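You operate a simulated robot arm through the tools that you are given. There is no shell and no other tool. Be economical: measure what you need, move in short steps, check, and stop when the job is done.

You run a simulated robot arm. Do the job below in one go: nothing can be reset, and whatever is moved stays where it is left.

TASK
Put things in order on the sideboard top. At the end: the black battery stands where the cream balm pad stood; the small green pot is on the yellow film case (marked "Sunday in Stowmere"); the cream balm pad stands where the blue battery stood; the blue battery stands where the small green pot stood; whatever was shut is shut again. Leave all else as you found it, and nothing knocked over.

It is judged by the outcome, as a careful person would: the job done as asked, and still so three seconds after it is handed in. It fails if anything else is knocked over, pushed out of place, dropped, spilled or broken.

THE ROBOT
A 7-joint arm with a two-finger parallel gripper, fixed in place. Base frame: the origin is at the foot of the arm, x ahead of it, y to its left, z up. Lengths are in m, angles in degrees, forces in N, time in s.
With the tool pointing down near the work surface it reaches from about 0.3 to 0.7 m from the base axis. Its first joint turns from -66.0 to 66.0 degrees. Payload 1.57 kg.
The TCP is the grasp point between the finger pads, 0.03 m short of the fingertips. In the tool frame z runs along the fingers and y along their closing line. The gripper opens to 0.11 m. The fingers are 0.024 m wide and 0.012 m thick; the gripper's body (0.048 by 0.112 m) begins 0.078 m behind the TCP.
Orientation is told as [roll, pitch, yaw] about the base's x, y, z axes, in that order, counted from this pose: with the fingers straight down and closing along the base's y, the tool's x points along the base's -x, its y along +y and its z along -z.

THE INTERFACE
- The arm moves only by the tool jog_arm. Its argument "series" is one flat list of numbers, 7 for each row, row after row: the shift along the tool's x, y, z in m, then the turn, a rotation vector about the tool's x, y, z in degrees, then the gripper command, from -1 (shut) to 1 (fully open), values between in proportion. In form: [dx, dy, dz, ax, ay, az, gripper, dx, dy, dz, ax, ay, az, gripper, ...]. A call has 1 to 12 rows; each row is the pose to reach, as a shift and turn from the pose commanded when the call began, along the tool's axes at that moment. A row lasts 0.2 s, in which the tool goes at most 0.05 m and 8.6 degrees; a call with a longer step from one row to the next is refused whole, and so is a gripper value outside its range. Where a pose cannot be reached the arm comes as near as it can. A force on the tool above 40 N (or 10 N above the force at the start of the call, whichever is more), or a blocked arm, ends the call early, and 0.2 s more pass. The fingers move at their own pace (about 0.108 m/s each) and stop on an object; they squeeze with about 33 N. The grip force told is the motor's: it shows also when the fingers shut on nothing. Time passes only in rows, and 0.2 s behind the last, so rows that repeat a pose let the fingers close. It gives the time, the measured TCP pose, the force on the tool (base axes), the opening and the grip force at its end, in the units of the frame above (readings bear some noise), with the torque about the TCP (base axes, N m) and any sound that the robot's microphone picked up.
- Cameras (640 x 400 px; columns grow to the right, rows downward): "scene" is fixed at [0.1667, -0.389, 1.4071]; the picture's right is [0.80, -0.59, 0.00], its down [-0.36, -0.49, -0.79] and it looks along [0.47, 0.64, -0.61] (base axes); focal length 265 px, centre (320, 200). "wrist" rides on the gripper at [0.07, 0.016, -0.141] in the tool frame; the picture's right is [-0.23, 0.97, 0.00], its down [-0.86, -0.20, -0.48] and it looks along [-0.47, -0.11, 0.88] (tool axes); focal length 222 px, centre (320, 200). There is no depth. A picture from a camera that has moved, and an enlarged one, comes with that camera's place and axes in the base frame and with its lens. The place of the scene camera against the robot may be out by one fixed shift of up to 0.012 m in any direction.
- camera(camera): a new picture of that camera. The clock stands still meanwhile.
- close_up(camera, box): a new picture of the part [left, top, right, bottom] of that camera's present view, enlarged. The clock stands still meanwhile.
- hand_in(): hands the job in; it is judged then, once.

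Work in short steps. Places have to be worked out from the pictures, the camera data and where the tool is seen: move nearer, look again, correct. Check each grasp and each placing, and mend what went wrong. You have 120 turns and 64 pictures in all, those below and enlarged ones among them. Open the gripper and draw the arm clear of the work before you hand the job in, unless the task says otherwise; then end with one line.

The tools are called as a command line: name --argument value ..., lists and objects as JSON in quotes. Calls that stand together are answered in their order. jog_arm: Moves the arm, as the interface text tells. Its arguments: {"type":"object","properties":{"series":{"type":"array"}},"required":["series"]} The other tools are called the same way: camera (camera) takes a picture; close_up (camera, box) takes an enlarged picture of a part of a camera's view; hand_in () hands the job in.

At the start:

```text
time: 0.0
tcp_pos: [0.328, 0.1116, 1.1558]
tcp_rot: [0.0, 0.0, 0.0]
contact_force: [0.8, 0.2, 0.3]
ft_torque: [0.0, 0.02, -0.02]
gripper_width: 0.1097
gripper_force: 0.1
```

scene: 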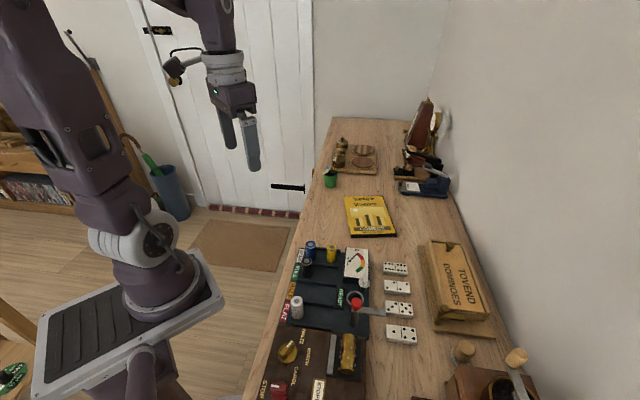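
wrist: 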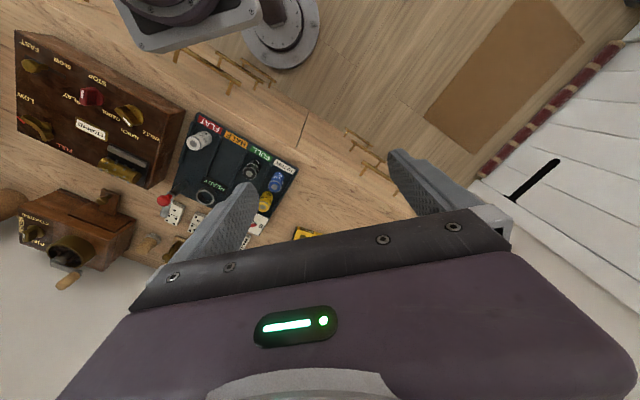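

The scene shows a tray with batteries, a yellow film case and a small green pot. I'll enlarge the areas first.

close_up --camera "scene" --box '[260, 230, 420, 350]'

close_up --camera "scene" --box '[300, 120, 460, 240]'

close_up --camera "scene" --box '[260, 310, 540, 400]'

```text
3.33 times, centred on (340, 290) of scene
camera zoom: at [0.1667, -0.389, 1.4071], right [0.8, -0.59, 0.0], down [-0.36, -0.49, -0.79], along [0.47, 0.64, -0.61], focal length 885 px, centre (253, -100)
```

zoom: 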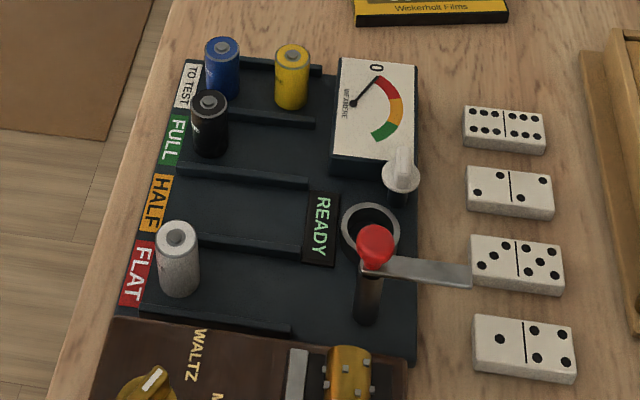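

```text
3.33 times, centred on (380, 180) of scene
camera zoom: at [0.1667, -0.389, 1.4071], right [0.8, -0.59, 0.0], down [-0.36, -0.49, -0.79], along [0.47, 0.64, -0.61], focal length 885 px, centre (120, 267)
```

zoom: 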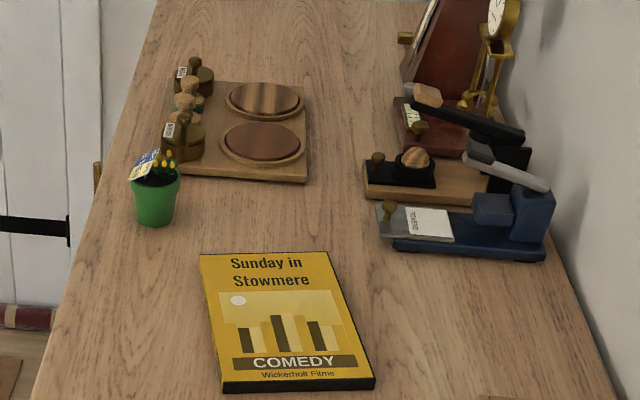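

```text
2.29 times, centred on (400, 355) of scene
camera zoom: at [0.1667, -0.389, 1.4071], right [0.8, -0.59, 0.0], down [-0.36, -0.49, -0.79], along [0.47, 0.64, -0.61], focal length 607 px, centre (137, -154)
```

zoom: 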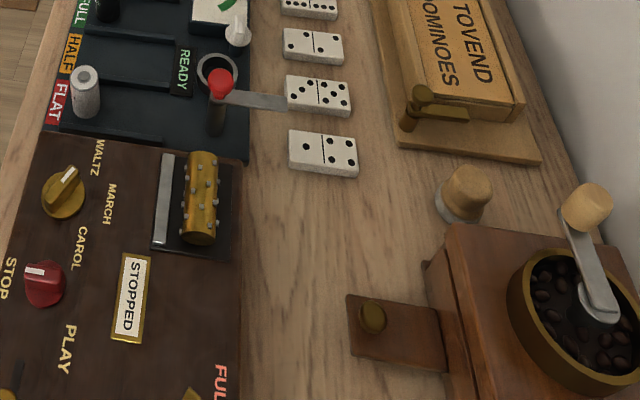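

I can't see the cream balm pad yet, so I'll zoom in further on the objects I can't identify.

close_up --camera "scene" --box '[310, 130, 390, 190]'

close_up --camera "scene" --box '[385, 90, 465, 200]'

close_up --camera "scene" --box '[410, 230, 510, 400]'

close_up --camera "wrist" --box '[0, 20, 320, 290]'

```text
6.67 times, centred on (350, 160) of scene
camera zoom: at [0.1667, -0.389, 1.4071], right [0.8, -0.59, 0.0], down [-0.36, -0.49, -0.79], along [0.47, 0.64, -0.61], focal length 1769 px, centre (120, 467)
```

zoom: 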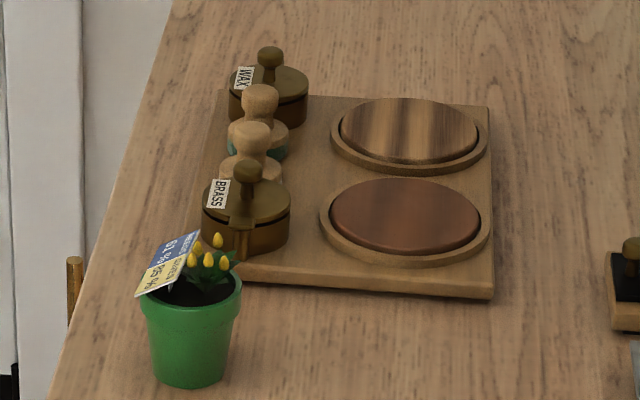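

```text
3.64 times, centred on (425, 145) of scene
camera zoom: at [0.1667, -0.389, 1.4071], right [0.8, -0.59, 0.0], down [-0.36, -0.49, -0.79], along [0.47, 0.64, -0.61], focal length 965 px, centre (-62, 400)
```

zoom: 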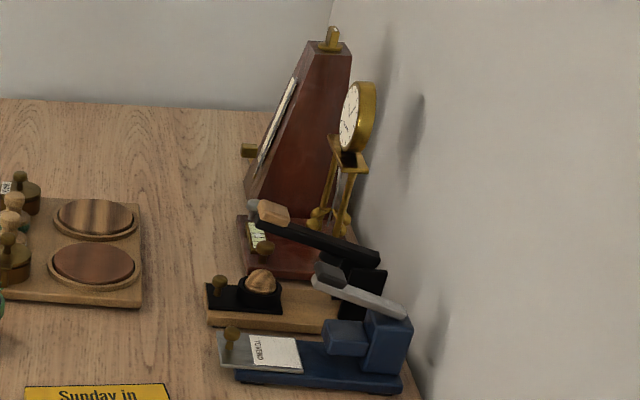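

```text
2.35 times, centred on (460, 315) of scene
camera zoom: at [0.1667, -0.389, 1.4071], right [0.8, -0.59, 0.0], down [-0.36, -0.49, -0.79], along [0.47, 0.64, -0.61], focal length 624 px, centre (-9, -71)
```

zoom: 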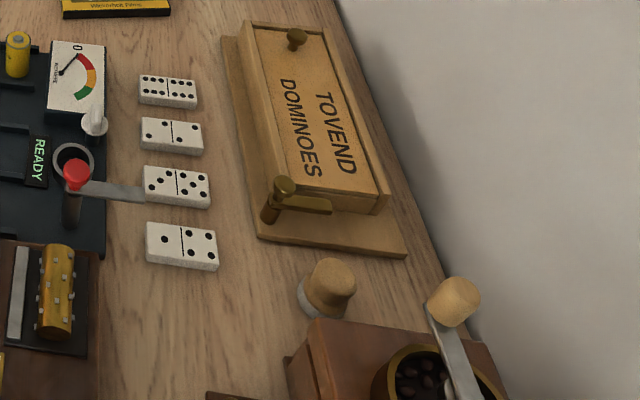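

```text
1.48 times, centred on (160, 155) of wrist
camera zoom: at [0.2574, 0.1273, 1.2987], right [0.23, 0.97, 0.0], down [0.86, -0.2, 0.48], along [0.47, -0.11, -0.88], focal length 329 px, centre (557, 267)
```

zoom: 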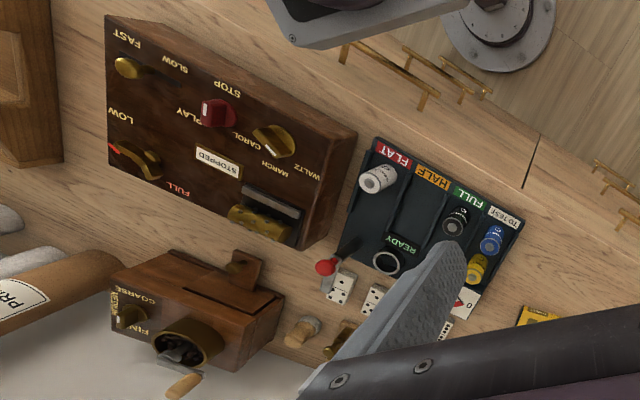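

The wooden knob with a pale base, near the mill at about (0.53, -0.37), could be the balm pad. I'll swing the wrist camera over it at the present height.

jog_arm --series '[0, -0.045, 0, 0, 0, 0, 1, 0, -0.09, 0, 0, 0, 0, 1, 0, -0.135, 0, 0, 0, 0, 1, 0, -0.18, 0, 0, 0, 0, 1, 0, -0.225, 0, 0, 0, 0, 1, 0, -0.27, 0, 0, 0, 0, 1, 0, -0.315, 0, 0, 0, 0, 1, 0, -0.36, 0, 0, 0, 0, 1, 0, -0.4, 0, 0, 0, 0, 1, 0, -0.4, 0, 0, 0, 0, 1]'

camera --camera "wrist"

```text
time: 2.2
tcp_pos: [0.3274, -0.2883, 1.1568]
tcp_rot: [0.0, 0.0, 0.1]
contact_force: [-0.6, -0.4, -1.0]
ft_torque: [0.0, -0.03, 0.02]
gripper_width: 0.1098
gripper_force: 0.0
```

```text
54 pictures are left
camera wrist: at [0.2567, -0.2726, 1.2993], right [0.23, 0.97, 0.0], down [0.86, -0.2, 0.48], along [0.47, -0.11, -0.88], focal length 222 px, centre (320, 200)
```

wrist: 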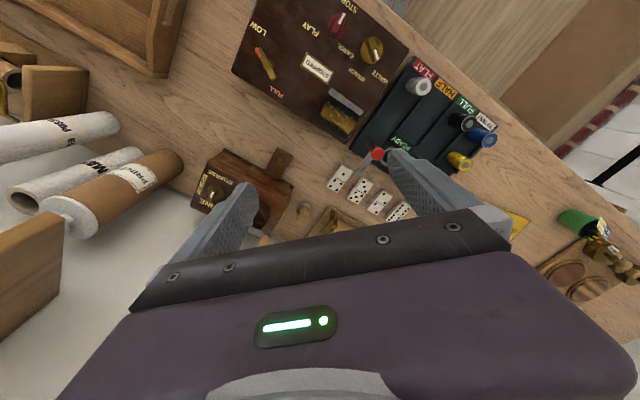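

The camera now covers more of the top. I'll enlarge the knob, the left end and the polish kit.

close_up --camera "wrist" --box '[180, 140, 420, 260]'

close_up --camera "wrist" --box '[0, 0, 200, 300]'

close_up --camera "wrist" --box '[530, 190, 640, 310]'

```text
2.67 times, centred on (300, 200) of wrist
camera zoom: at [0.2567, -0.2726, 1.2993], right [0.23, 0.97, 0.0], down [0.86, -0.2, 0.48], along [0.47, -0.11, -0.88], focal length 592 px, centre (373, 200)
```

zoom: 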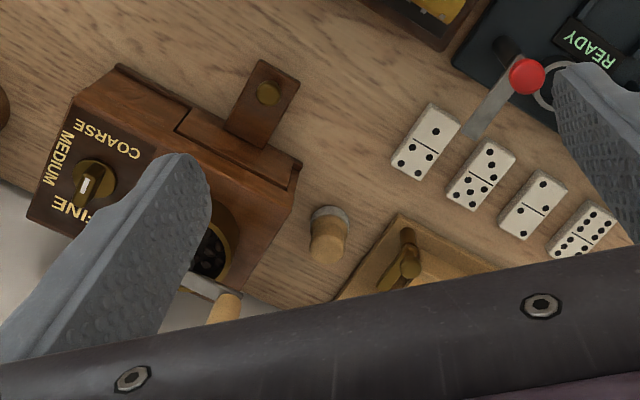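

```text
1.33 times, centred on (100, 150) of wrist
camera zoom: at [0.2567, -0.2726, 1.2993], right [0.23, 0.97, 0.0], down [0.86, -0.2, 0.48], along [0.47, -0.11, -0.88], focal length 296 px, centre (613, 267)
```

zoom: 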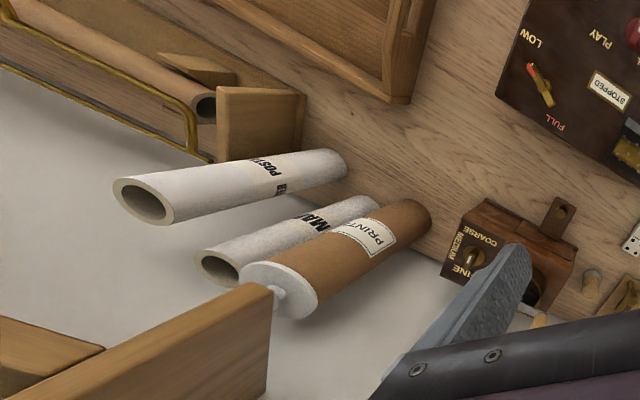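

```text
3.33 times, centred on (585, 250) of wrist
camera zoom: at [0.2567, -0.2726, 1.2993], right [0.23, 0.97, 0.0], down [0.86, -0.2, 0.48], along [0.47, -0.11, -0.88], focal length 740 px, centre (-563, 33)
```

zoom: 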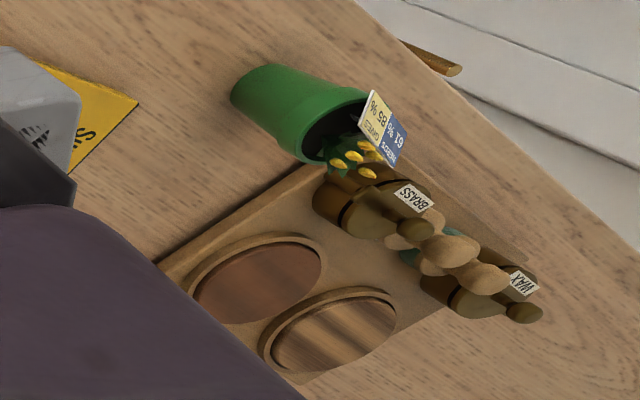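

The knob's base is pale. I'll go down 0.13 m to get a closer view.

jog_arm --series '[0, 0, 0.045, 0, 0, 0, 1, 0, 0, 0.09, 0, 0, 0, 1, 0, 0, 0.13, 0, 0, 0, 1, 0, 0, 0.13, 0, 0, 0, 1]'

camera --camera "wrist"

```text
time: 3.2
tcp_pos: [0.3281, -0.2886, 1.0269]
tcp_rot: [0.0, -0.1, 0.0]
contact_force: [0.4, -0.1, 0.1]
ft_torque: [0.01, 0.04, -0.01]
gripper_width: 0.1101
gripper_force: 0.3
```

```text
50 pictures are left
camera wrist: at [0.257, -0.2724, 1.1687], right [0.23, 0.97, 0.0], down [0.85, -0.2, 0.48], along [0.47, -0.11, -0.88], focal length 222 px, centre (320, 200)
```

wrist: 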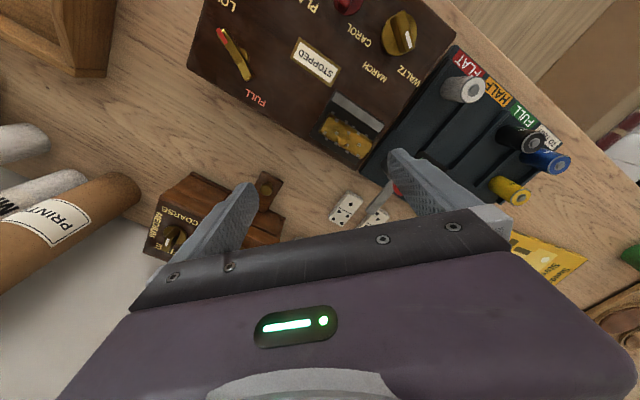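

The gripper hides the knob here. I'll rise 0.09 m and move forward 0.15 m so the knob falls in the clear part of the view.

jog_arm --series '[0, 0, -0.045, 0, 0, 0, 1, 0, 0, -0.09, 0, 0, 0, 1, -0.05, 0, -0.09, 0, 0, 0, 1, -0.1, 0, -0.09, 0, 0, 0, 1, -0.15, 0, -0.09, 0, 0, 0, 1, -0.15, 0, -0.09, 0, 0, 0, 1]'

camera --camera "wrist"

```text
time: 4.6
tcp_pos: [0.4782, -0.2893, 1.1177]
tcp_rot: [0.0, -0.1, 0.0]
contact_force: [-0.4, -0.5, -0.7]
ft_torque: [0.0, -0.03, 0.03]
gripper_width: 0.1097
gripper_force: 0.1
```

```text
49 pictures are left
camera wrist: at [0.4075, -0.2731, 1.2597], right [0.23, 0.97, 0.0], down [0.86, -0.2, 0.48], along [0.47, -0.11, -0.88], focal length 222 px, centre (320, 200)
```

wrist: 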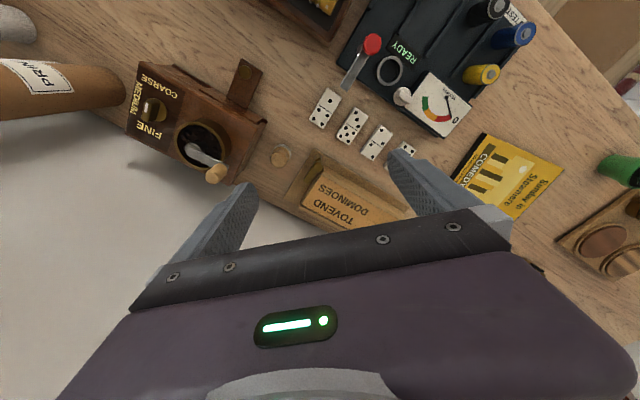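

close_up --camera "wrist" --box '[230, 120, 330, 190]'

close_up --camera "wrist" --box '[340, 0, 640, 190]'

```text
5.71 times, centred on (280, 155) of wrist
camera zoom: at [0.4075, -0.2731, 1.2597], right [0.23, 0.97, 0.0], down [0.86, -0.2, 0.48], along [0.47, -0.11, -0.88], focal length 1269 px, centre (549, 457)
```

zoom: 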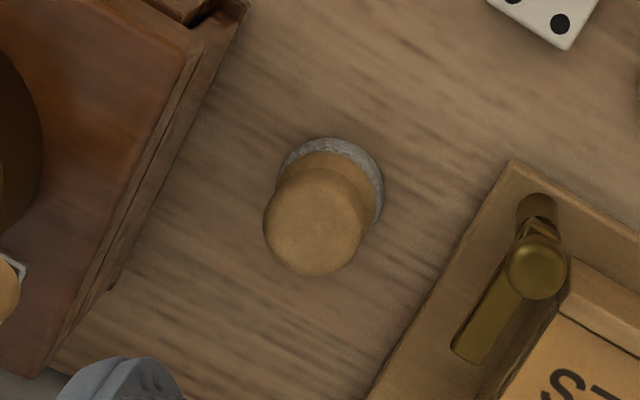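

```text
2.11 times, centred on (490, 95) of wrist
camera zoom: at [0.4075, -0.2731, 1.2597], right [0.23, 0.97, 0.0], down [0.86, -0.2, 0.48], along [0.47, -0.11, -0.88], focal length 468 px, centre (-38, 421)
```

zoom: 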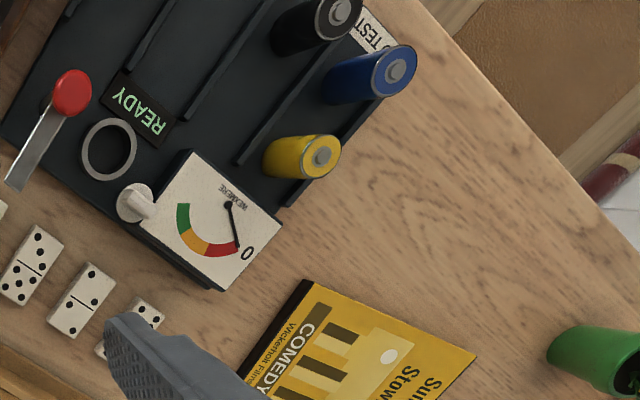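

The mill-side item has a grey metal base, so it looks like a coffee tamper and not the balm pad. I'll go to the other end and look at the polish kit closely.

jog_arm --series '[0, 0.045, 0, 0, 0, 0, 1, 0, 0.09, 0, 0, 0, 0, 1, 0, 0.135, 0, 0, 0, 0, 1, 0, 0.18, 0, 0, 0, 0, 1, 0, 0.225, 0, 0, 0, 0, 1, 0, 0.27, 0, 0, 0, 0, 1, 0, 0.315, 0, 0, 0, 0, 1, 0, 0.36, 0, 0, 0, 0, 1, 0, 0.405, 0, 0, 0, 0, 1, 0, 0.45, 0, 0, 0, 0, 1, 0, 0.48, 0, 0, 0, 0, 1, 0, 0.48, 0, 0, 0, 0, 1]'

camera --camera "wrist"

```text
time: 7.2
tcp_pos: [0.4765, 0.1933, 1.1166]
tcp_rot: [0.0, 0.1, 0.0]
contact_force: [0.5, 0.4, -0.1]
ft_torque: [-0.01, 0.01, -0.04]
gripper_width: 0.1103
gripper_force: 0.0
```

```text
46 pictures are left
camera wrist: at [0.4064, 0.2079, 1.2588], right [0.23, 0.97, 0.0], down [0.86, -0.2, 0.48], along [0.47, -0.11, -0.88], focal length 222 px, centre (320, 200)
```

wrist: 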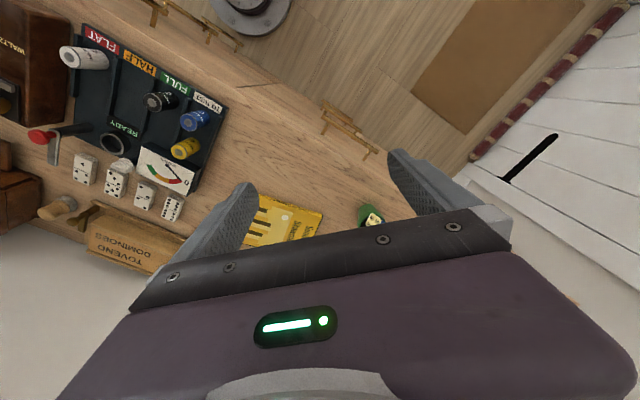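

The gripper covers the kit. I'll tilt the tool outward by 32° to look at it from here.

jog_arm --series '[0, 0, 0, 0, -8, 0, 1, 0, 0, 0, 0, -16, 0, 1, 0, 0, 0, 0, -24, 0, 1, 0, 0, 0, 0, -32, 0, 1, 0, 0, 0, 0, -32, 0, 1]'

camera --camera "wrist"

```text
time: 8.4
tcp_pos: [0.4768, 0.1919, 1.1171]
tcp_rot: [0.1, -32.0, 0.0]
contact_force: [0.2, -0.7, 0.6]
ft_torque: [0.02, -0.01, 0.02]
gripper_width: 0.1098
gripper_force: 0.1
```

```text
45 pictures are left
camera wrist: at [0.3424, 0.2073, 1.2002], right [0.19, 0.97, 0.12], down [0.47, -0.2, 0.86], along [0.86, -0.11, -0.5], focal length 222 px, centre (320, 200)
```

wrist: 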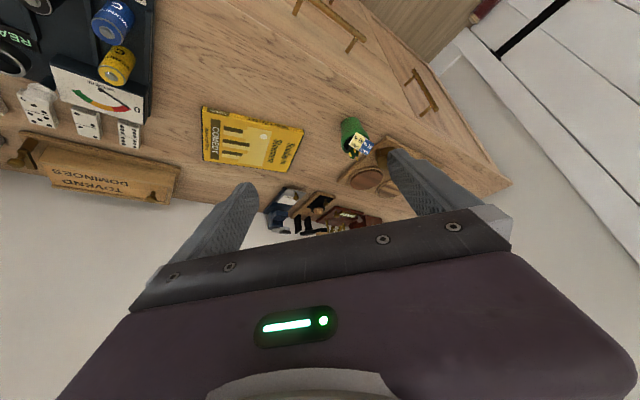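

The kit is partly hidden by a finger. I'll shift +y by 0.1 m and also zoom tightly with the scene camera.

jog_arm --series '[0, 0.05, 0, 0, 0, 0, 1, 0, 0.1, 0, 0, 0, 0, 1, 0, 0.14, 0, 0, 0, 0, 1, 0, 0.14, 0, 0, 0, 0, 1]'

close_up --camera "wrist" --box '[220, 90, 420, 230]'

close_up --camera "scene" --box '[330, 135, 354, 165]'

```text
time: 9.4
tcp_pos: [0.4774, 0.3311, 1.1178]
tcp_rot: [0.0, -32.1, -0.1]
contact_force: [-0.2, -0.1, -0.4]
ft_torque: [-0.02, -0.01, 0.0]
gripper_width: 0.1099
gripper_force: 0.1
```

```text
2.86 times, centred on (320, 160) of wrist
camera zoom: at [0.3428, 0.3475, 1.2002], right [0.19, 0.97, 0.12], down [0.47, -0.2, 0.86], along [0.86, -0.11, -0.5], focal length 635 px, centre (320, 314)
```

zoom: 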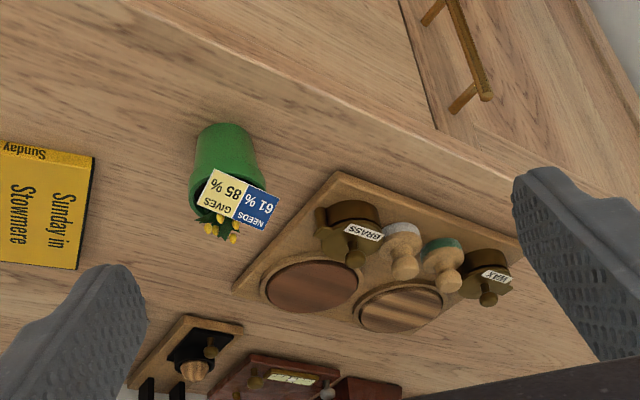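

```text
13.33 times, centred on (342, 150) of scene
camera zoom: at [0.1667, -0.389, 1.4071], right [0.8, -0.59, 0.0], down [-0.36, -0.49, -0.79], along [0.47, 0.64, -0.61], focal length 3538 px, centre (27, 867)
```

zoom: 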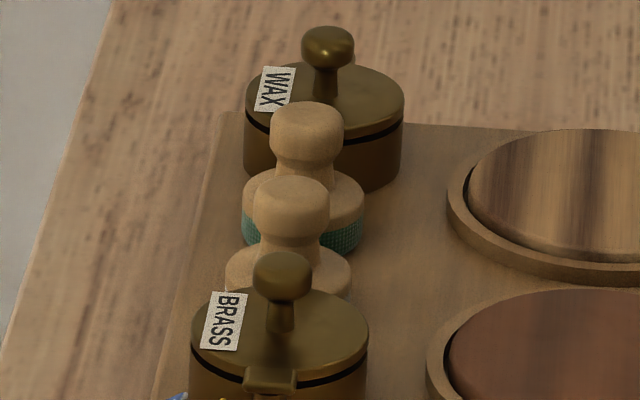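

There are two pads on the kit: one teal, one whitish. I'll zoom tightly on their labels and colour, and also on the devices by the wall.

close_up --camera "wrist" --box '[315, 145, 385, 190]'

close_up --camera "scene" --box '[390, 140, 455, 200]'

```text
8.89 times, centred on (350, 168) of wrist
camera zoom: at [0.3428, 0.3475, 1.2002], right [0.19, 0.97, 0.12], down [0.47, -0.2, 0.86], along [0.86, -0.11, -0.5], focal length 1974 px, centre (53, 489)
```

zoom: 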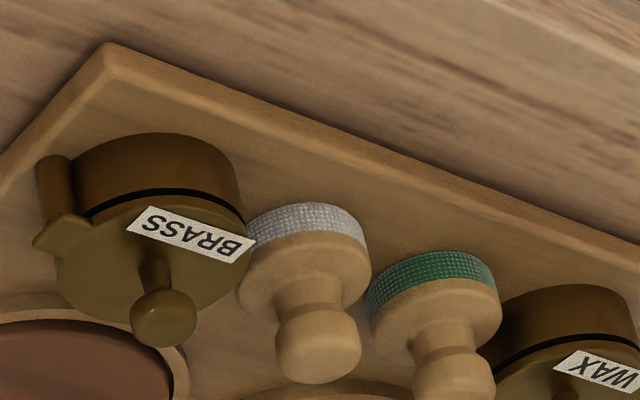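

```text
6.67 times, centred on (422, 170) of scene
camera zoom: at [0.1667, -0.389, 1.4071], right [0.8, -0.59, 0.0], down [-0.36, -0.49, -0.79], along [0.47, 0.64, -0.61], focal length 1769 px, centre (-363, 400)
```

zoom: 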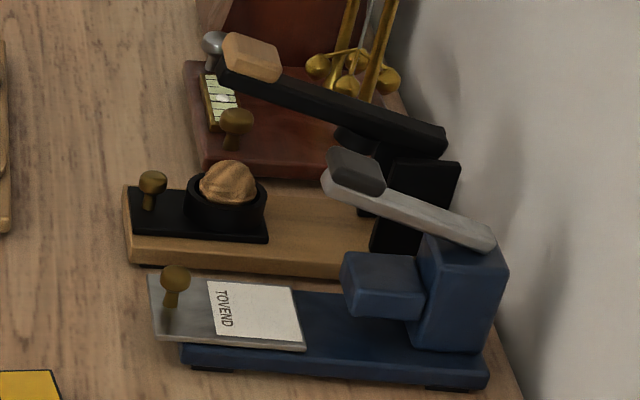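

The kit pads are white and green and out of reach, so the balm pad is probably at the unseen left end or inside something shut. I'll untilt and swing to the −y end, watching along the way.

jog_arm --series '[0, -0.048, 0, 0, 8, 0, 1, 0, -0.096, 0, 0, 16, 0, 1, 0, -0.144, 0, 0, 24, 0, 1, 0, -0.192, 0, 0, 32, 0, 1, 0, -0.24, 0, 0, 32, 0, 1, 0, -0.288, 0, 0, 32, 0, 1, 0, -0.336, 0, 0, 32, 0, 1, 0, -0.384, 0, 0, 32, 0, 1, 0, -0.432, 0, 0, 32, 0, 1, 0, -0.48, 0, 0, 32, 0, 1, 0, -0.52, 0, 0, 32, 0, 1]'

jog_arm --series '[0.02, -0.04, 0, 0, 0, 8, 1, 0.05, -0.07, 0, 0, 0, 16, 1, 0.08, -0.1, 0, 0, 0, 24, 1, 0.11, -0.13, 0, 0, 0, 32, 1, 0.14, -0.16, 0, 0, 0, 40, 1, 0.17, -0.19, 0, 0, 0, 48, 1, 0.2, -0.22, 0, 0, 0, 55, 1, 0.22, -0.24, 0, 0, 0, 60, 1, 0.22, -0.24, 0, 0, 0, 60, 1]'

camera --camera "wrist"

```text
time: 11.8
tcp_pos: [0.4772, -0.1889, 1.1185]
tcp_rot: [0.1, 0.0, 0.1]
contact_force: [0.6, 0.2, 0.4]
ft_torque: [0.02, 0.0, 0.0]
gripper_width: 0.1102
gripper_force: 0.0
```

```text
time: 13.8
tcp_pos: [0.257, -0.4289, 1.1155]
tcp_rot: [0.1, 0.0, -60.1]
contact_force: [-0.2, -1.0, 0.5]
ft_torque: [0.05, -0.01, 0.01]
gripper_width: 0.1101
gripper_force: 0.1
```

```text
40 pictures are left
camera wrist: at [0.2362, -0.3613, 1.2585], right [0.96, 0.29, 0.0], down [0.25, -0.84, 0.48], along [0.14, -0.46, -0.88], focal length 222 px, centre (320, 200)
```

wrist: 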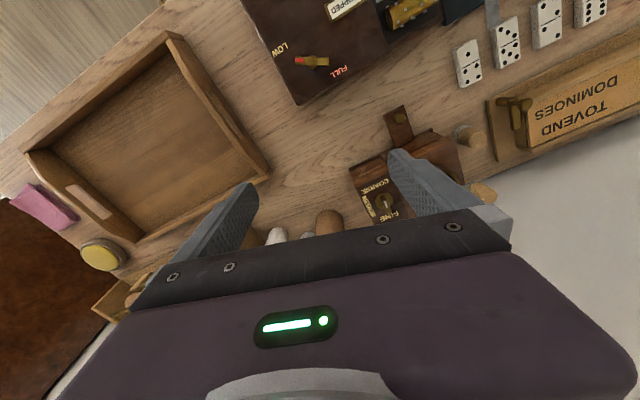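

Beyond an empty tray there is a pink thing and a round yellowish thing. I'll zoom in on them.

close_up --camera "wrist" --box '[0, 130, 200, 330]'

close_up --camera "wrist" --box '[340, 60, 520, 220]'

```text
2.00 times, centred on (100, 230) of wrist
camera zoom: at [0.2362, -0.3613, 1.2585], right [0.96, 0.29, 0.0], down [0.25, -0.84, 0.48], along [0.14, -0.46, -0.88], focal length 444 px, centre (760, 140)
```

zoom: 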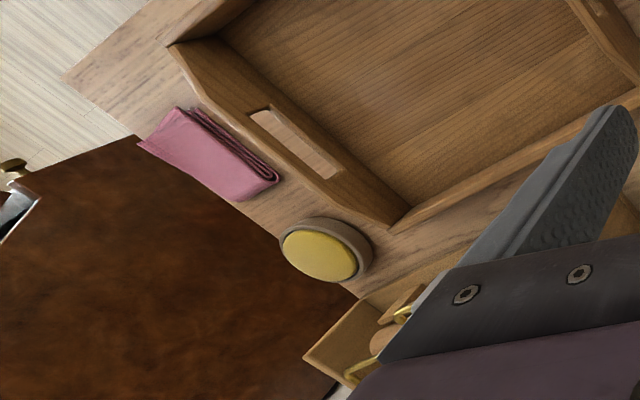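

```text
2.50 times, centred on (430, 140) of wrist
camera zoom: at [0.2362, -0.3613, 1.2585], right [0.96, 0.29, 0.0], down [0.25, -0.84, 0.48], along [0.14, -0.46, -0.88], focal length 555 px, centre (45, 350)
```

zoom: 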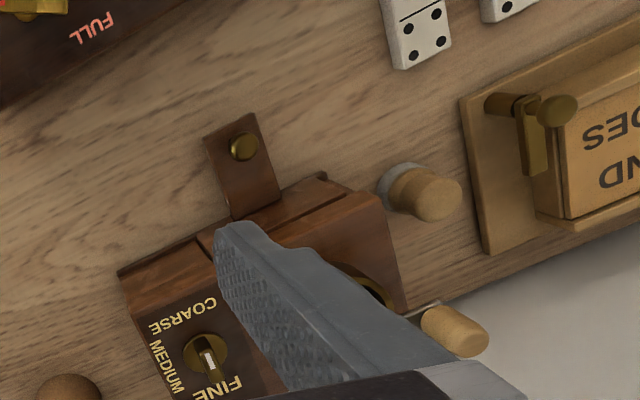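

The round yellow tin lies far beyond reach (about −0.15, −0.86) and isn't a cream pad. The pad is therefore probably inside a shut container, either the domino box or the mill drawer, so I'll look down on the box and its latch.

jog_arm --series '[0.003, 0.042, 0, 0, 0, -7, 1, 0.005, 0.084, 0, 0, 0, -14, 1, 0.008, 0.126, 0, 0, 0, -21, 1, 0.011, 0.168, 0, 0, 0, -28, 1, 0.014, 0.21, 0, 0, 0, -35, 1, 0.016, 0.252, 0, 0, 0, -42, 1, 0.019, 0.294, 0, 0, 0, -49, 1, 0.022, 0.336, 0, 0, 0, -56, 1, 0.0245, 0.3755, 0, 0, 0, -60, 1, 0.0245, 0.3755, 0, 0, 0, -60, 1]'

camera --camera "wrist"

```text
time: 16.0
tcp_pos: [0.5696, -0.2206, 1.1162]
tcp_rot: [0.0, 0.0, 0.0]
contact_force: [0.1, 0.2, -0.4]
ft_torque: [0.0, -0.01, 0.0]
gripper_width: 0.1101
gripper_force: 0.0
```

```text
37 pictures are left
camera wrist: at [0.4999, -0.2038, 1.259], right [0.23, 0.97, 0.0], down [0.86, -0.2, 0.48], along [0.47, -0.11, -0.88], focal length 222 px, centre (320, 200)
```

wrist: 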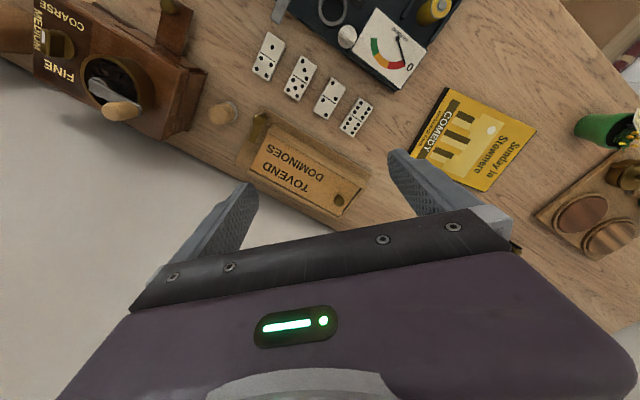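

close_up --camera "wrist" --box '[220, 90, 390, 220]'

close_up --camera "scene" --box '[415, 235, 505, 345]'

close_up --camera "wrist" --box '[20, 0, 230, 140]'

```text
3.08 times, centred on (305, 155) of wrist
camera zoom: at [0.4999, -0.2038, 1.259], right [0.23, 0.97, 0.0], down [0.86, -0.2, 0.48], along [0.47, -0.11, -0.88], focal length 684 px, centre (366, 338)
```

zoom: 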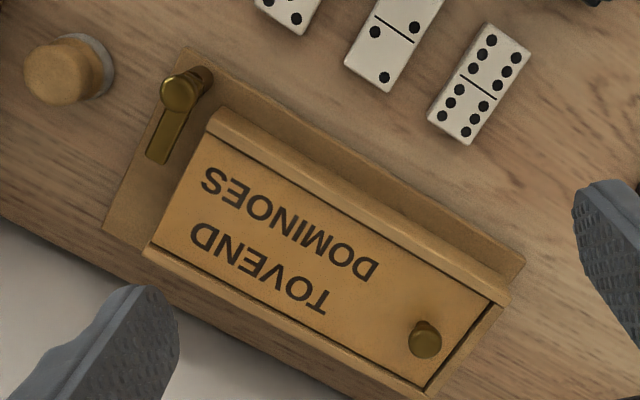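

```text
3.64 times, centred on (460, 290) of scene
camera zoom: at [0.1667, -0.389, 1.4071], right [0.8, -0.59, 0.0], down [-0.36, -0.49, -0.79], along [0.47, 0.64, -0.61], focal length 965 px, centre (-189, -127)
```

zoom: 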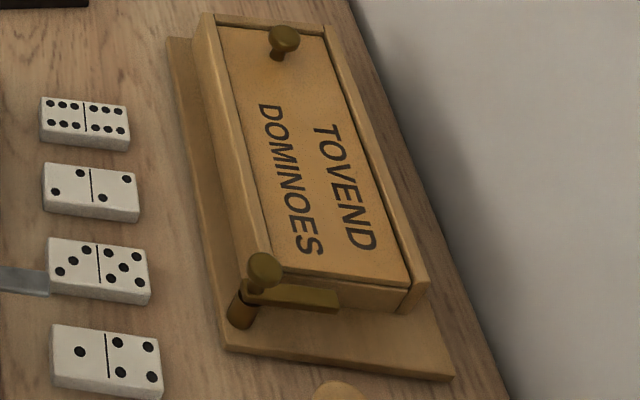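

```text
2.86 times, centred on (125, 70) of wrist
camera zoom: at [0.4999, -0.2038, 1.259], right [0.23, 0.97, 0.0], down [0.86, -0.2, 0.48], along [0.47, -0.11, -0.88], focal length 635 px, centre (877, 571)
```

zoom: 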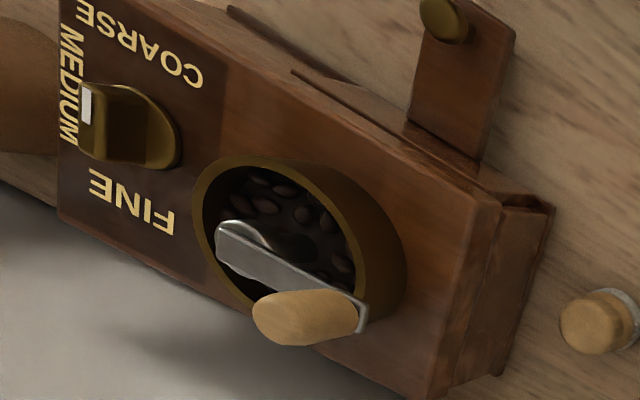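

The box rim is only about 0.04 m above the top, too low for a battery to stand in, and the mill isn't much better. I'll look again, closely, at the small knobbed object by the mill and at the tester's white knob.

close_up --camera "scene" --box '[450, 335, 480, 365]'

close_up --camera "wrist" --box '[200, 90, 250, 135]'

close_up --camera "scene" --box '[425, 330, 555, 400]'

```text
13.33 times, centred on (465, 350) of scene
camera zoom: at [0.1667, -0.389, 1.4071], right [0.8, -0.59, 0.0], down [-0.36, -0.49, -0.79], along [0.47, 0.64, -0.61], focal length 3538 px, centre (-1613, -1800)
```

zoom: 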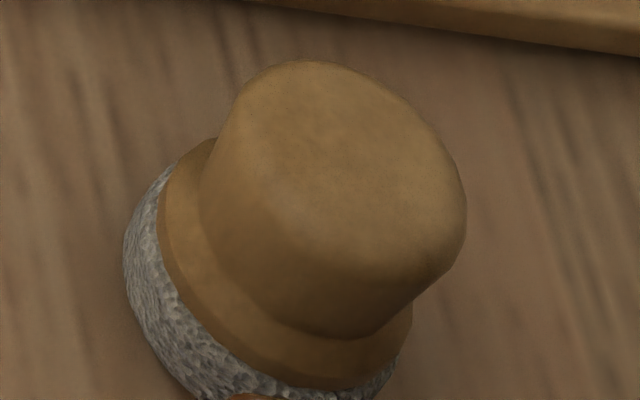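

```text
8.89 times, centred on (225, 112) of wrist
camera zoom: at [0.4999, -0.2038, 1.259], right [0.23, 0.97, 0.0], down [0.86, -0.2, 0.48], along [0.47, -0.11, -0.88], focal length 1974 px, centre (1164, 978)
```

zoom: 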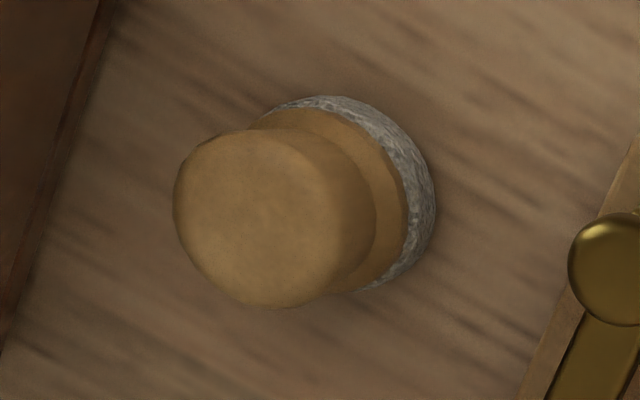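

```text
4.92 times, centred on (490, 365) of scene
camera zoom: at [0.1667, -0.389, 1.4071], right [0.8, -0.59, 0.0], down [-0.36, -0.49, -0.79], along [0.47, 0.64, -0.61], focal length 1306 px, centre (-517, -612)
```

zoom: 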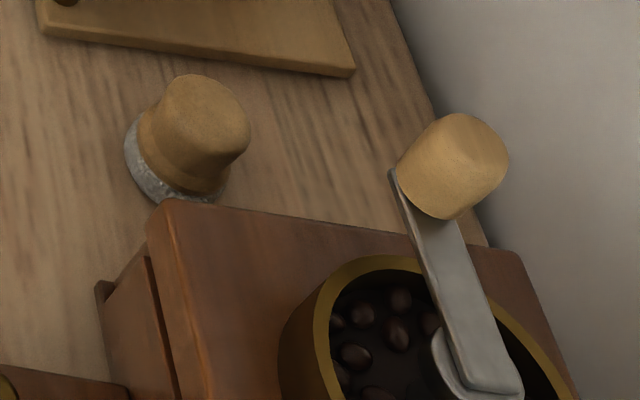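

The close-up shows a woolly base under a wooden handle. It is a pad, and the cream wool looks grey only because it's in shade, so this is the cream balm pad. The order will be pot→film case, blue→pot place, pad→blue place, black→pad place. The pot's rim is at about (0.676, 0.253, 0.90), so I'll move above it with yaw −40, keeping the fingers off its cards.

jog_arm --series '[-0.009, 0.043, 0, 0, 0, 4, 0.6, -0.018, 0.086, 0, 0, 0, 8, 0.6, -0.027, 0.129, 0, 0, 0, 12, 0.6, -0.036, 0.172, 0, 0, 0, 16, 0.6, -0.045, 0.215, 0, 0, 0, 20, 0.6, -0.054, 0.258, 0, 0, 0, 24, 0.6, -0.063, 0.301, 0, 0, 0, 28, 0.6, -0.072, 0.344, 0, 0, 0, 32, 0.6, -0.081, 0.387, 0, 0, 0, 36, 0.6, -0.09, 0.43, 0.01, 0, 0, 40, 0.6, -0.1, 0.468, 0.03, 0, 0, 40, 0.6, -0.1, 0.468, 0.05, 0, 0, 40, 0.6]'

camera --camera "wrist"

camera --camera "scene"

```text
time: 18.6
tcp_pos: [0.6216, 0.2137, 1.0644]
tcp_rot: [0.0, 0.0, -40.1]
contact_force: [0.4, -0.2, -0.4]
ft_torque: [-0.03, 0.0, 0.0]
gripper_width: 0.0882
gripper_force: 0.1
out of reach, approached as far as the arm can: row 8, 9, 10, 11, 12
```

```text
30 pictures are left
camera wrist: at [0.5781, 0.2706, 1.2059], right [0.8, 0.6, 0.0], down [0.53, -0.7, 0.48], along [0.29, -0.38, -0.88], focal length 222 px, centre (320, 200)
```

wrist: 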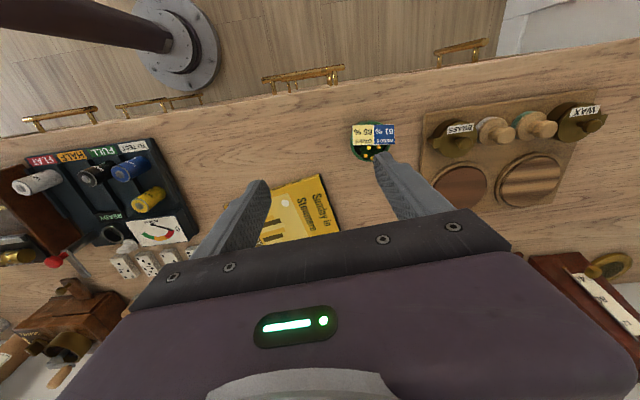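

```text
29 pictures are left
```

scene: 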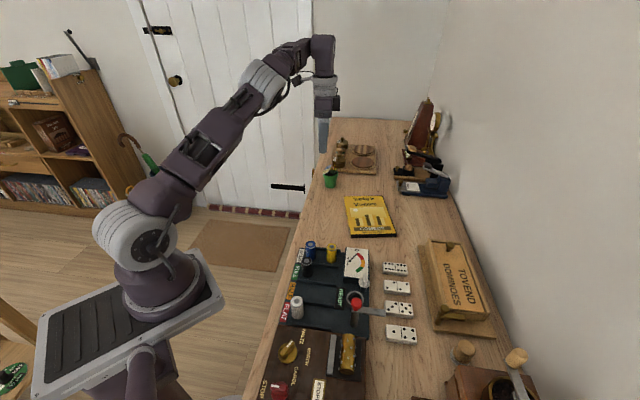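

The arm falls short at this height, but its reach grows lower down. I'll zoom on the pot to fix its position.

close_up --camera "wrist" --box '[330, 110, 410, 180]'

```text
5.71 times, centred on (370, 145) of wrist
camera zoom: at [0.5781, 0.2706, 1.2059], right [0.8, 0.6, 0.0], down [0.53, -0.7, 0.48], along [0.29, -0.38, -0.88], focal length 1269 px, centre (34, 514)
```

zoom: 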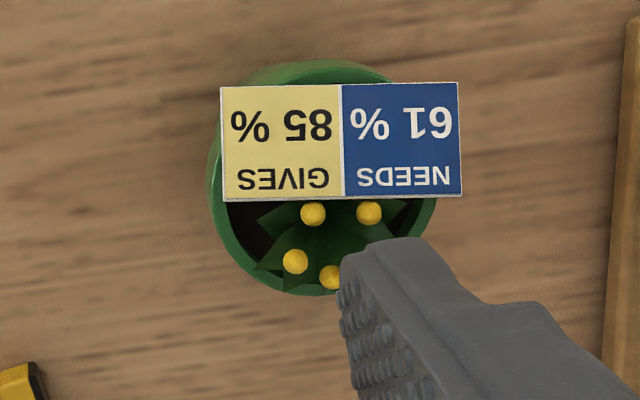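

The pot's centre comes out at (0.680, 0.250), with its card within the rim's width along the closing line. I'll lower to z≈0.99 first and check how far the arm reaches.

jog_arm --series '[-0.003, 0.004, 0.03, 0, 0, 0, 0.6, -0.0057, 0.0087, 0.055, 0, 0, 0, 0.6, -0.0057, 0.0087, 0.076, 0, 0, 0, 0.6, -0.0057, 0.0087, 0.076, 0, 0, 0, 0.6]'

```text
time: 19.6
tcp_pos: [0.6306, 0.2173, 0.9878]
tcp_rot: [0.1, 0.1, -40.0]
contact_force: [-0.6, 0.2, 0.4]
ft_torque: [-0.02, 0.03, 0.01]
gripper_width: 0.0881
gripper_force: 0.0
```

The shifts are counted from the pose actually reached. I'll now move the remaining (+0.049, +0.033) at this height.

jog_arm --series '[-0.0083, 0.0285, 0, 0, 0, 0, 0.6, -0.0166, 0.0571, 0, 0, 0, 0, 0.6, -0.0166, 0.0571, 0, 0, 0, 0, 0.6]'

```text
time: 20.4
tcp_pos: [0.6424, 0.2298, 0.9829]
tcp_rot: [-0.1, 0.0, -40.0]
contact_force: [-0.6, 0.1, 0.0]
ft_torque: [0.01, 0.02, 0.02]
gripper_width: 0.088
gripper_force: 0.1
out of reach, approached as far as the arm can: row 1, 2, 3
```

The reach falls short by 0.04 m at this height. I'll tilt the tool outward by about 9° along the arm's radial direction while moving out to (0.680, 0.250).

jog_arm --series '[0, 0, 0, -4, -2.3, 0, 0.6, -0.004, 0.01, 0, -7.8, -4.5, 0, 0.6, -0.008, 0.02, 0, -7.8, -4.5, 0, 0.6, -0.0158, 0.0397, 0, -7.8, -4.5, 0, 0.6, -0.0158, 0.0397, 0, -7.8, -4.5, 0, 0.6]'

```text
time: 21.6
tcp_pos: [0.6759, 0.2468, 0.9814]
tcp_rot: [7.9, -4.6, -40.3]
contact_force: [-0.1, -0.7, -0.9]
ft_torque: [0.0, -0.02, -0.01]
gripper_width: 0.088
gripper_force: 0.1
out of reach, approached as far as the arm can: row 4, 5
```

The tilt brings it to r≈0.72. Next I'll go down in part, to z≈0.935, and check the alignment.

jog_arm --series '[0.001, 0.0, 0.02, 0, 0, 0, 0.6, 0.003, -0.002, 0.046, 0, 0, 0, 0.6, 0.003, -0.002, 0.046, 0, 0, 0, 0.6]'

camera --camera "wrist"

close_up --camera "scene" --box '[300, 140, 370, 200]'

```text
time: 22.4
tcp_pos: [0.6775, 0.2513, 0.9345]
tcp_rot: [7.9, -4.5, -40.3]
contact_force: [0.1, -0.4, -0.5]
ft_torque: [0.03, -0.03, 0.02]
gripper_width: 0.0881
gripper_force: 0.1
```

```text
27 pictures are left
camera wrist: at [0.6137, 0.2997, 1.0719], right [0.79, 0.6, 0.15], down [0.45, -0.73, 0.51], along [0.41, -0.34, -0.85], focal length 222 px, centre (320, 200)
```

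wrist: 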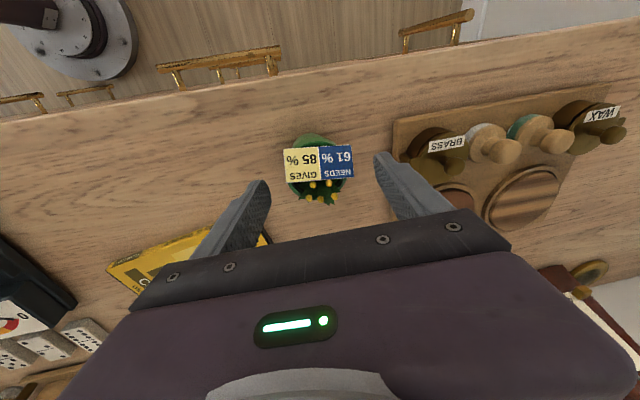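

```text
6.67 times, centred on (335, 170) of scene
camera zoom: at [0.1667, -0.389, 1.4071], right [0.8, -0.59, 0.0], down [-0.36, -0.49, -0.79], along [0.47, 0.64, -0.61], focal length 1769 px, centre (220, 400)
```

zoom: 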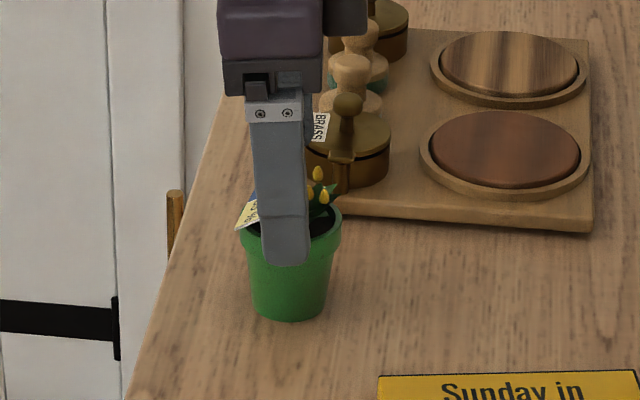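

The pot is centred between the fingers at (0.679, 0.252). I'll lower to z≈0.893 and close.

jog_arm --series '[0.0015, -0.002, 0.021, 0, 0, 0, 0.6, 0.003, -0.0042, 0.041, 0, 0, 0, 0.6, 0.003, -0.0042, 0.041, 0, 0, 0, 0.6, 0.003, -0.0042, 0.041, 0, 0, 0, -0.2, 0.003, -0.0042, 0.041, 0, 0, 0, -0.2, 0.003, -0.0042, 0.041, 0, 0, 0, -0.2]'

```text
time: 23.8
tcp_pos: [0.6796, 0.2508, 0.8949]
tcp_rot: [7.8, -4.5, -40.3]
contact_force: [-0.7, 1.1, -0.2]
ft_torque: [-0.02, 0.0, 0.04]
gripper_width: 0.0551
gripper_force: 32.9
```

The pot is gripped (0.055 m, 33 N). I'll lift 0.04 m and look.

jog_arm --series '[-0.0016, 0.0027, -0.02, 0, 0, 0, -0.2, -0.0032, 0.0054, -0.0395, 0, 0, 0, -0.2, -0.0032, 0.0054, -0.0395, 0, 0, 0, -0.2]'

close_up --camera "scene" --box '[300, 120, 440, 240]'

```text
time: 24.6
tcp_pos: [0.6796, 0.2507, 0.9341]
tcp_rot: [7.8, -4.4, -40.3]
contact_force: [-0.2, 0.2, -1.9]
ft_torque: [-0.03, 0.0, -0.03]
gripper_width: 0.0554
gripper_force: 32.7
```

```text
3.33 times, centred on (370, 180) of scene
camera zoom: at [0.1667, -0.389, 1.4071], right [0.8, -0.59, 0.0], down [-0.36, -0.49, -0.79], along [0.47, 0.64, -0.61], focal length 885 px, centre (153, 267)
```

zoom: 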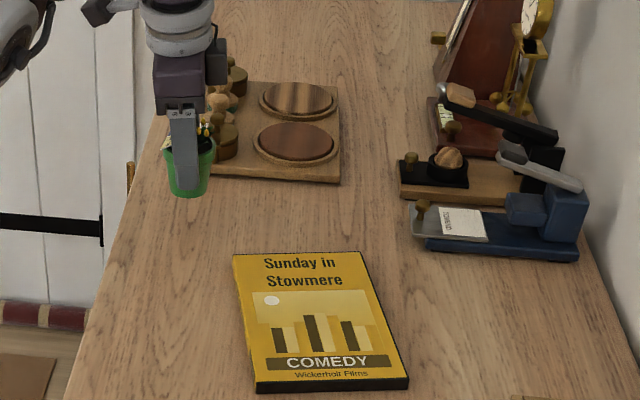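

The pot is held cleanly upright. The film case's centre is about (0.660, 0.036), so I'll carry the pot there at z≈0.954.

jog_arm --series '[-0.0249, -0.0348, -0.0068, 0, 0, 0, -0.2, -0.0498, -0.0696, -0.0137, 0, 0, 0, -0.2, -0.0746, -0.1043, -0.0205, 0, 0, 0, -0.2, -0.0995, -0.1391, -0.0274, 0, 0, 0, -0.2, -0.1244, -0.1739, -0.0342, 0, 0, 0, -0.2, -0.1244, -0.1739, -0.0342, 0, 0, 0, -0.2]'

close_up --camera "scene" --box '[310, 150, 430, 250]'

camera --camera "wrist"

```text
time: 26.0
tcp_pos: [0.6601, 0.0356, 0.9545]
tcp_rot: [7.9, -4.3, -40.2]
contact_force: [-0.7, -0.1, -2.1]
ft_torque: [0.03, -0.01, 0.04]
gripper_width: 0.0551
gripper_force: 32.8
```

```text
4.00 times, centred on (370, 200) of scene
camera zoom: at [0.1667, -0.389, 1.4071], right [0.8, -0.59, 0.0], down [-0.36, -0.49, -0.79], along [0.47, 0.64, -0.61], focal length 1062 px, centre (120, 200)
```

zoom: 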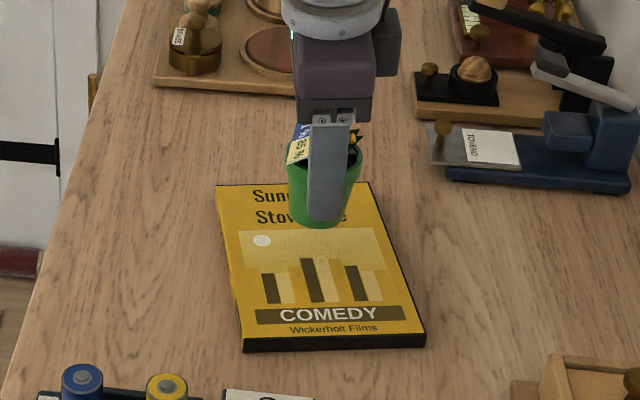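

```text
23 pictures are left
camera wrist: at [0.5951, 0.0851, 1.0916], right [0.79, 0.6, 0.15], down [0.45, -0.73, 0.51], along [0.41, -0.34, -0.85], focal length 222 px, centre (320, 200)
```

wrist: 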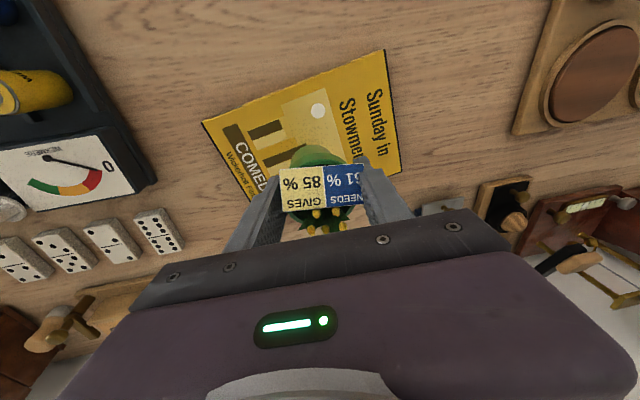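

The film case's centre, from its corners, is (0.661, 0.041), so the pot is well over it. I'll lower to z≈0.918 and then feel for contact.

jog_arm --series '[0.0024, -0.0013, 0.018, 0, 0, 0, -0.2, 0.0047, -0.0026, 0.0358, 0, 0, 0, -0.2, 0.0047, -0.0026, 0.0358, 0, 0, 0, -0.2]'

jog_arm --series '[0.0002, -0.0004, 0.003, 0, 0, 0, -0.2, 0.0004, -0.0008, 0.006, 0, 0, 0, -0.2, 0.0004, -0.0008, 0.006, 0, 0, 0, -0.2]'

```text
time: 26.8
tcp_pos: [0.6604, 0.0397, 0.9176]
tcp_rot: [7.8, -4.5, -40.3]
contact_force: [-0.2, -0.7, -1.7]
ft_torque: [0.05, 0.05, 0.0]
gripper_width: 0.0552
gripper_force: 32.9
```

```text
time: 27.6
tcp_pos: [0.6595, 0.0394, 0.9115]
tcp_rot: [7.8, -4.5, -40.3]
contact_force: [0.4, 0.1, -1.8]
ft_torque: [0.0, -0.01, 0.0]
gripper_width: 0.0553
gripper_force: 33.0
```

No contact yet (weight still −1.8 N). I'll go down in further small steps.

jog_arm --series '[0.0001, -0.0003, 0.002, 0, 0, 0, -0.2, 0.0002, -0.0004, 0.003, 0, 0, 0, -0.2, 0.0002, -0.0004, 0.003, 0, 0, 0, -0.2]'

close_up --camera "scene" --box '[335, 170, 405, 240]'

```text
time: 28.4
tcp_pos: [0.6595, 0.0393, 0.9088]
tcp_rot: [7.8, -4.5, -40.2]
contact_force: [0.4, 0.1, -2.4]
ft_torque: [0.01, 0.0, 0.0]
gripper_width: 0.0553
gripper_force: 33.3
```

```text
5.71 times, centred on (370, 205) of scene
camera zoom: at [0.1667, -0.389, 1.4071], right [0.8, -0.59, 0.0], down [-0.36, -0.49, -0.79], along [0.47, 0.64, -0.61], focal length 1516 px, centre (34, 171)
```

zoom: 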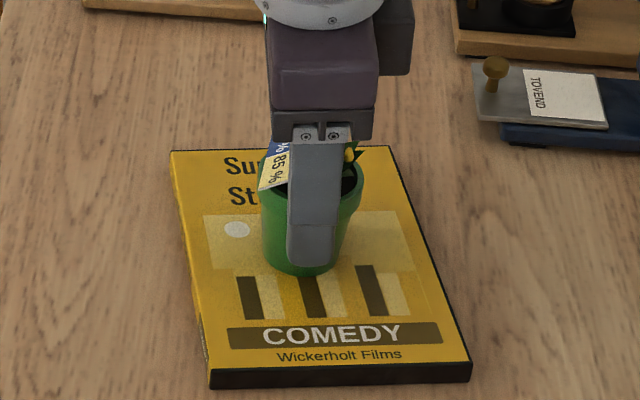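

It's almost down. I'll continue by about 1.5 mm per row until the force changes.

jog_arm --series '[0.0001, -0.0002, 0.0015, 0, 0, 0, -0.2, 0.0002, -0.0004, 0.003, 0, 0, 0, -0.2, 0.0002, -0.0004, 0.003, 0, 0, 0, -0.2]'

jog_arm --series '[0.0001, -0.0001, 0.001, 0, 0, 0, -0.2, 0.0001, -0.0003, 0.002, 0, 0, 0, -0.2, 0.0001, -0.0003, 0.002, 0, 0, 0, -0.2]'

```text
time: 29.2
tcp_pos: [0.6595, 0.0388, 0.9081]
tcp_rot: [8.0, -4.7, -40.2]
contact_force: [-3.9, 1.9, 25.7]
ft_torque: [-0.01, 0.16, -0.03]
gripper_width: 0.0553
gripper_force: 32.9
```

```text
time: 30.0
tcp_pos: [0.6607, 0.0405, 0.9037]
tcp_rot: [7.9, -4.7, -40.4]
contact_force: [5.9, 1.4, 25.9]
ft_torque: [-0.16, -0.1, 0.04]
gripper_width: 0.0554
gripper_force: 32.7
```

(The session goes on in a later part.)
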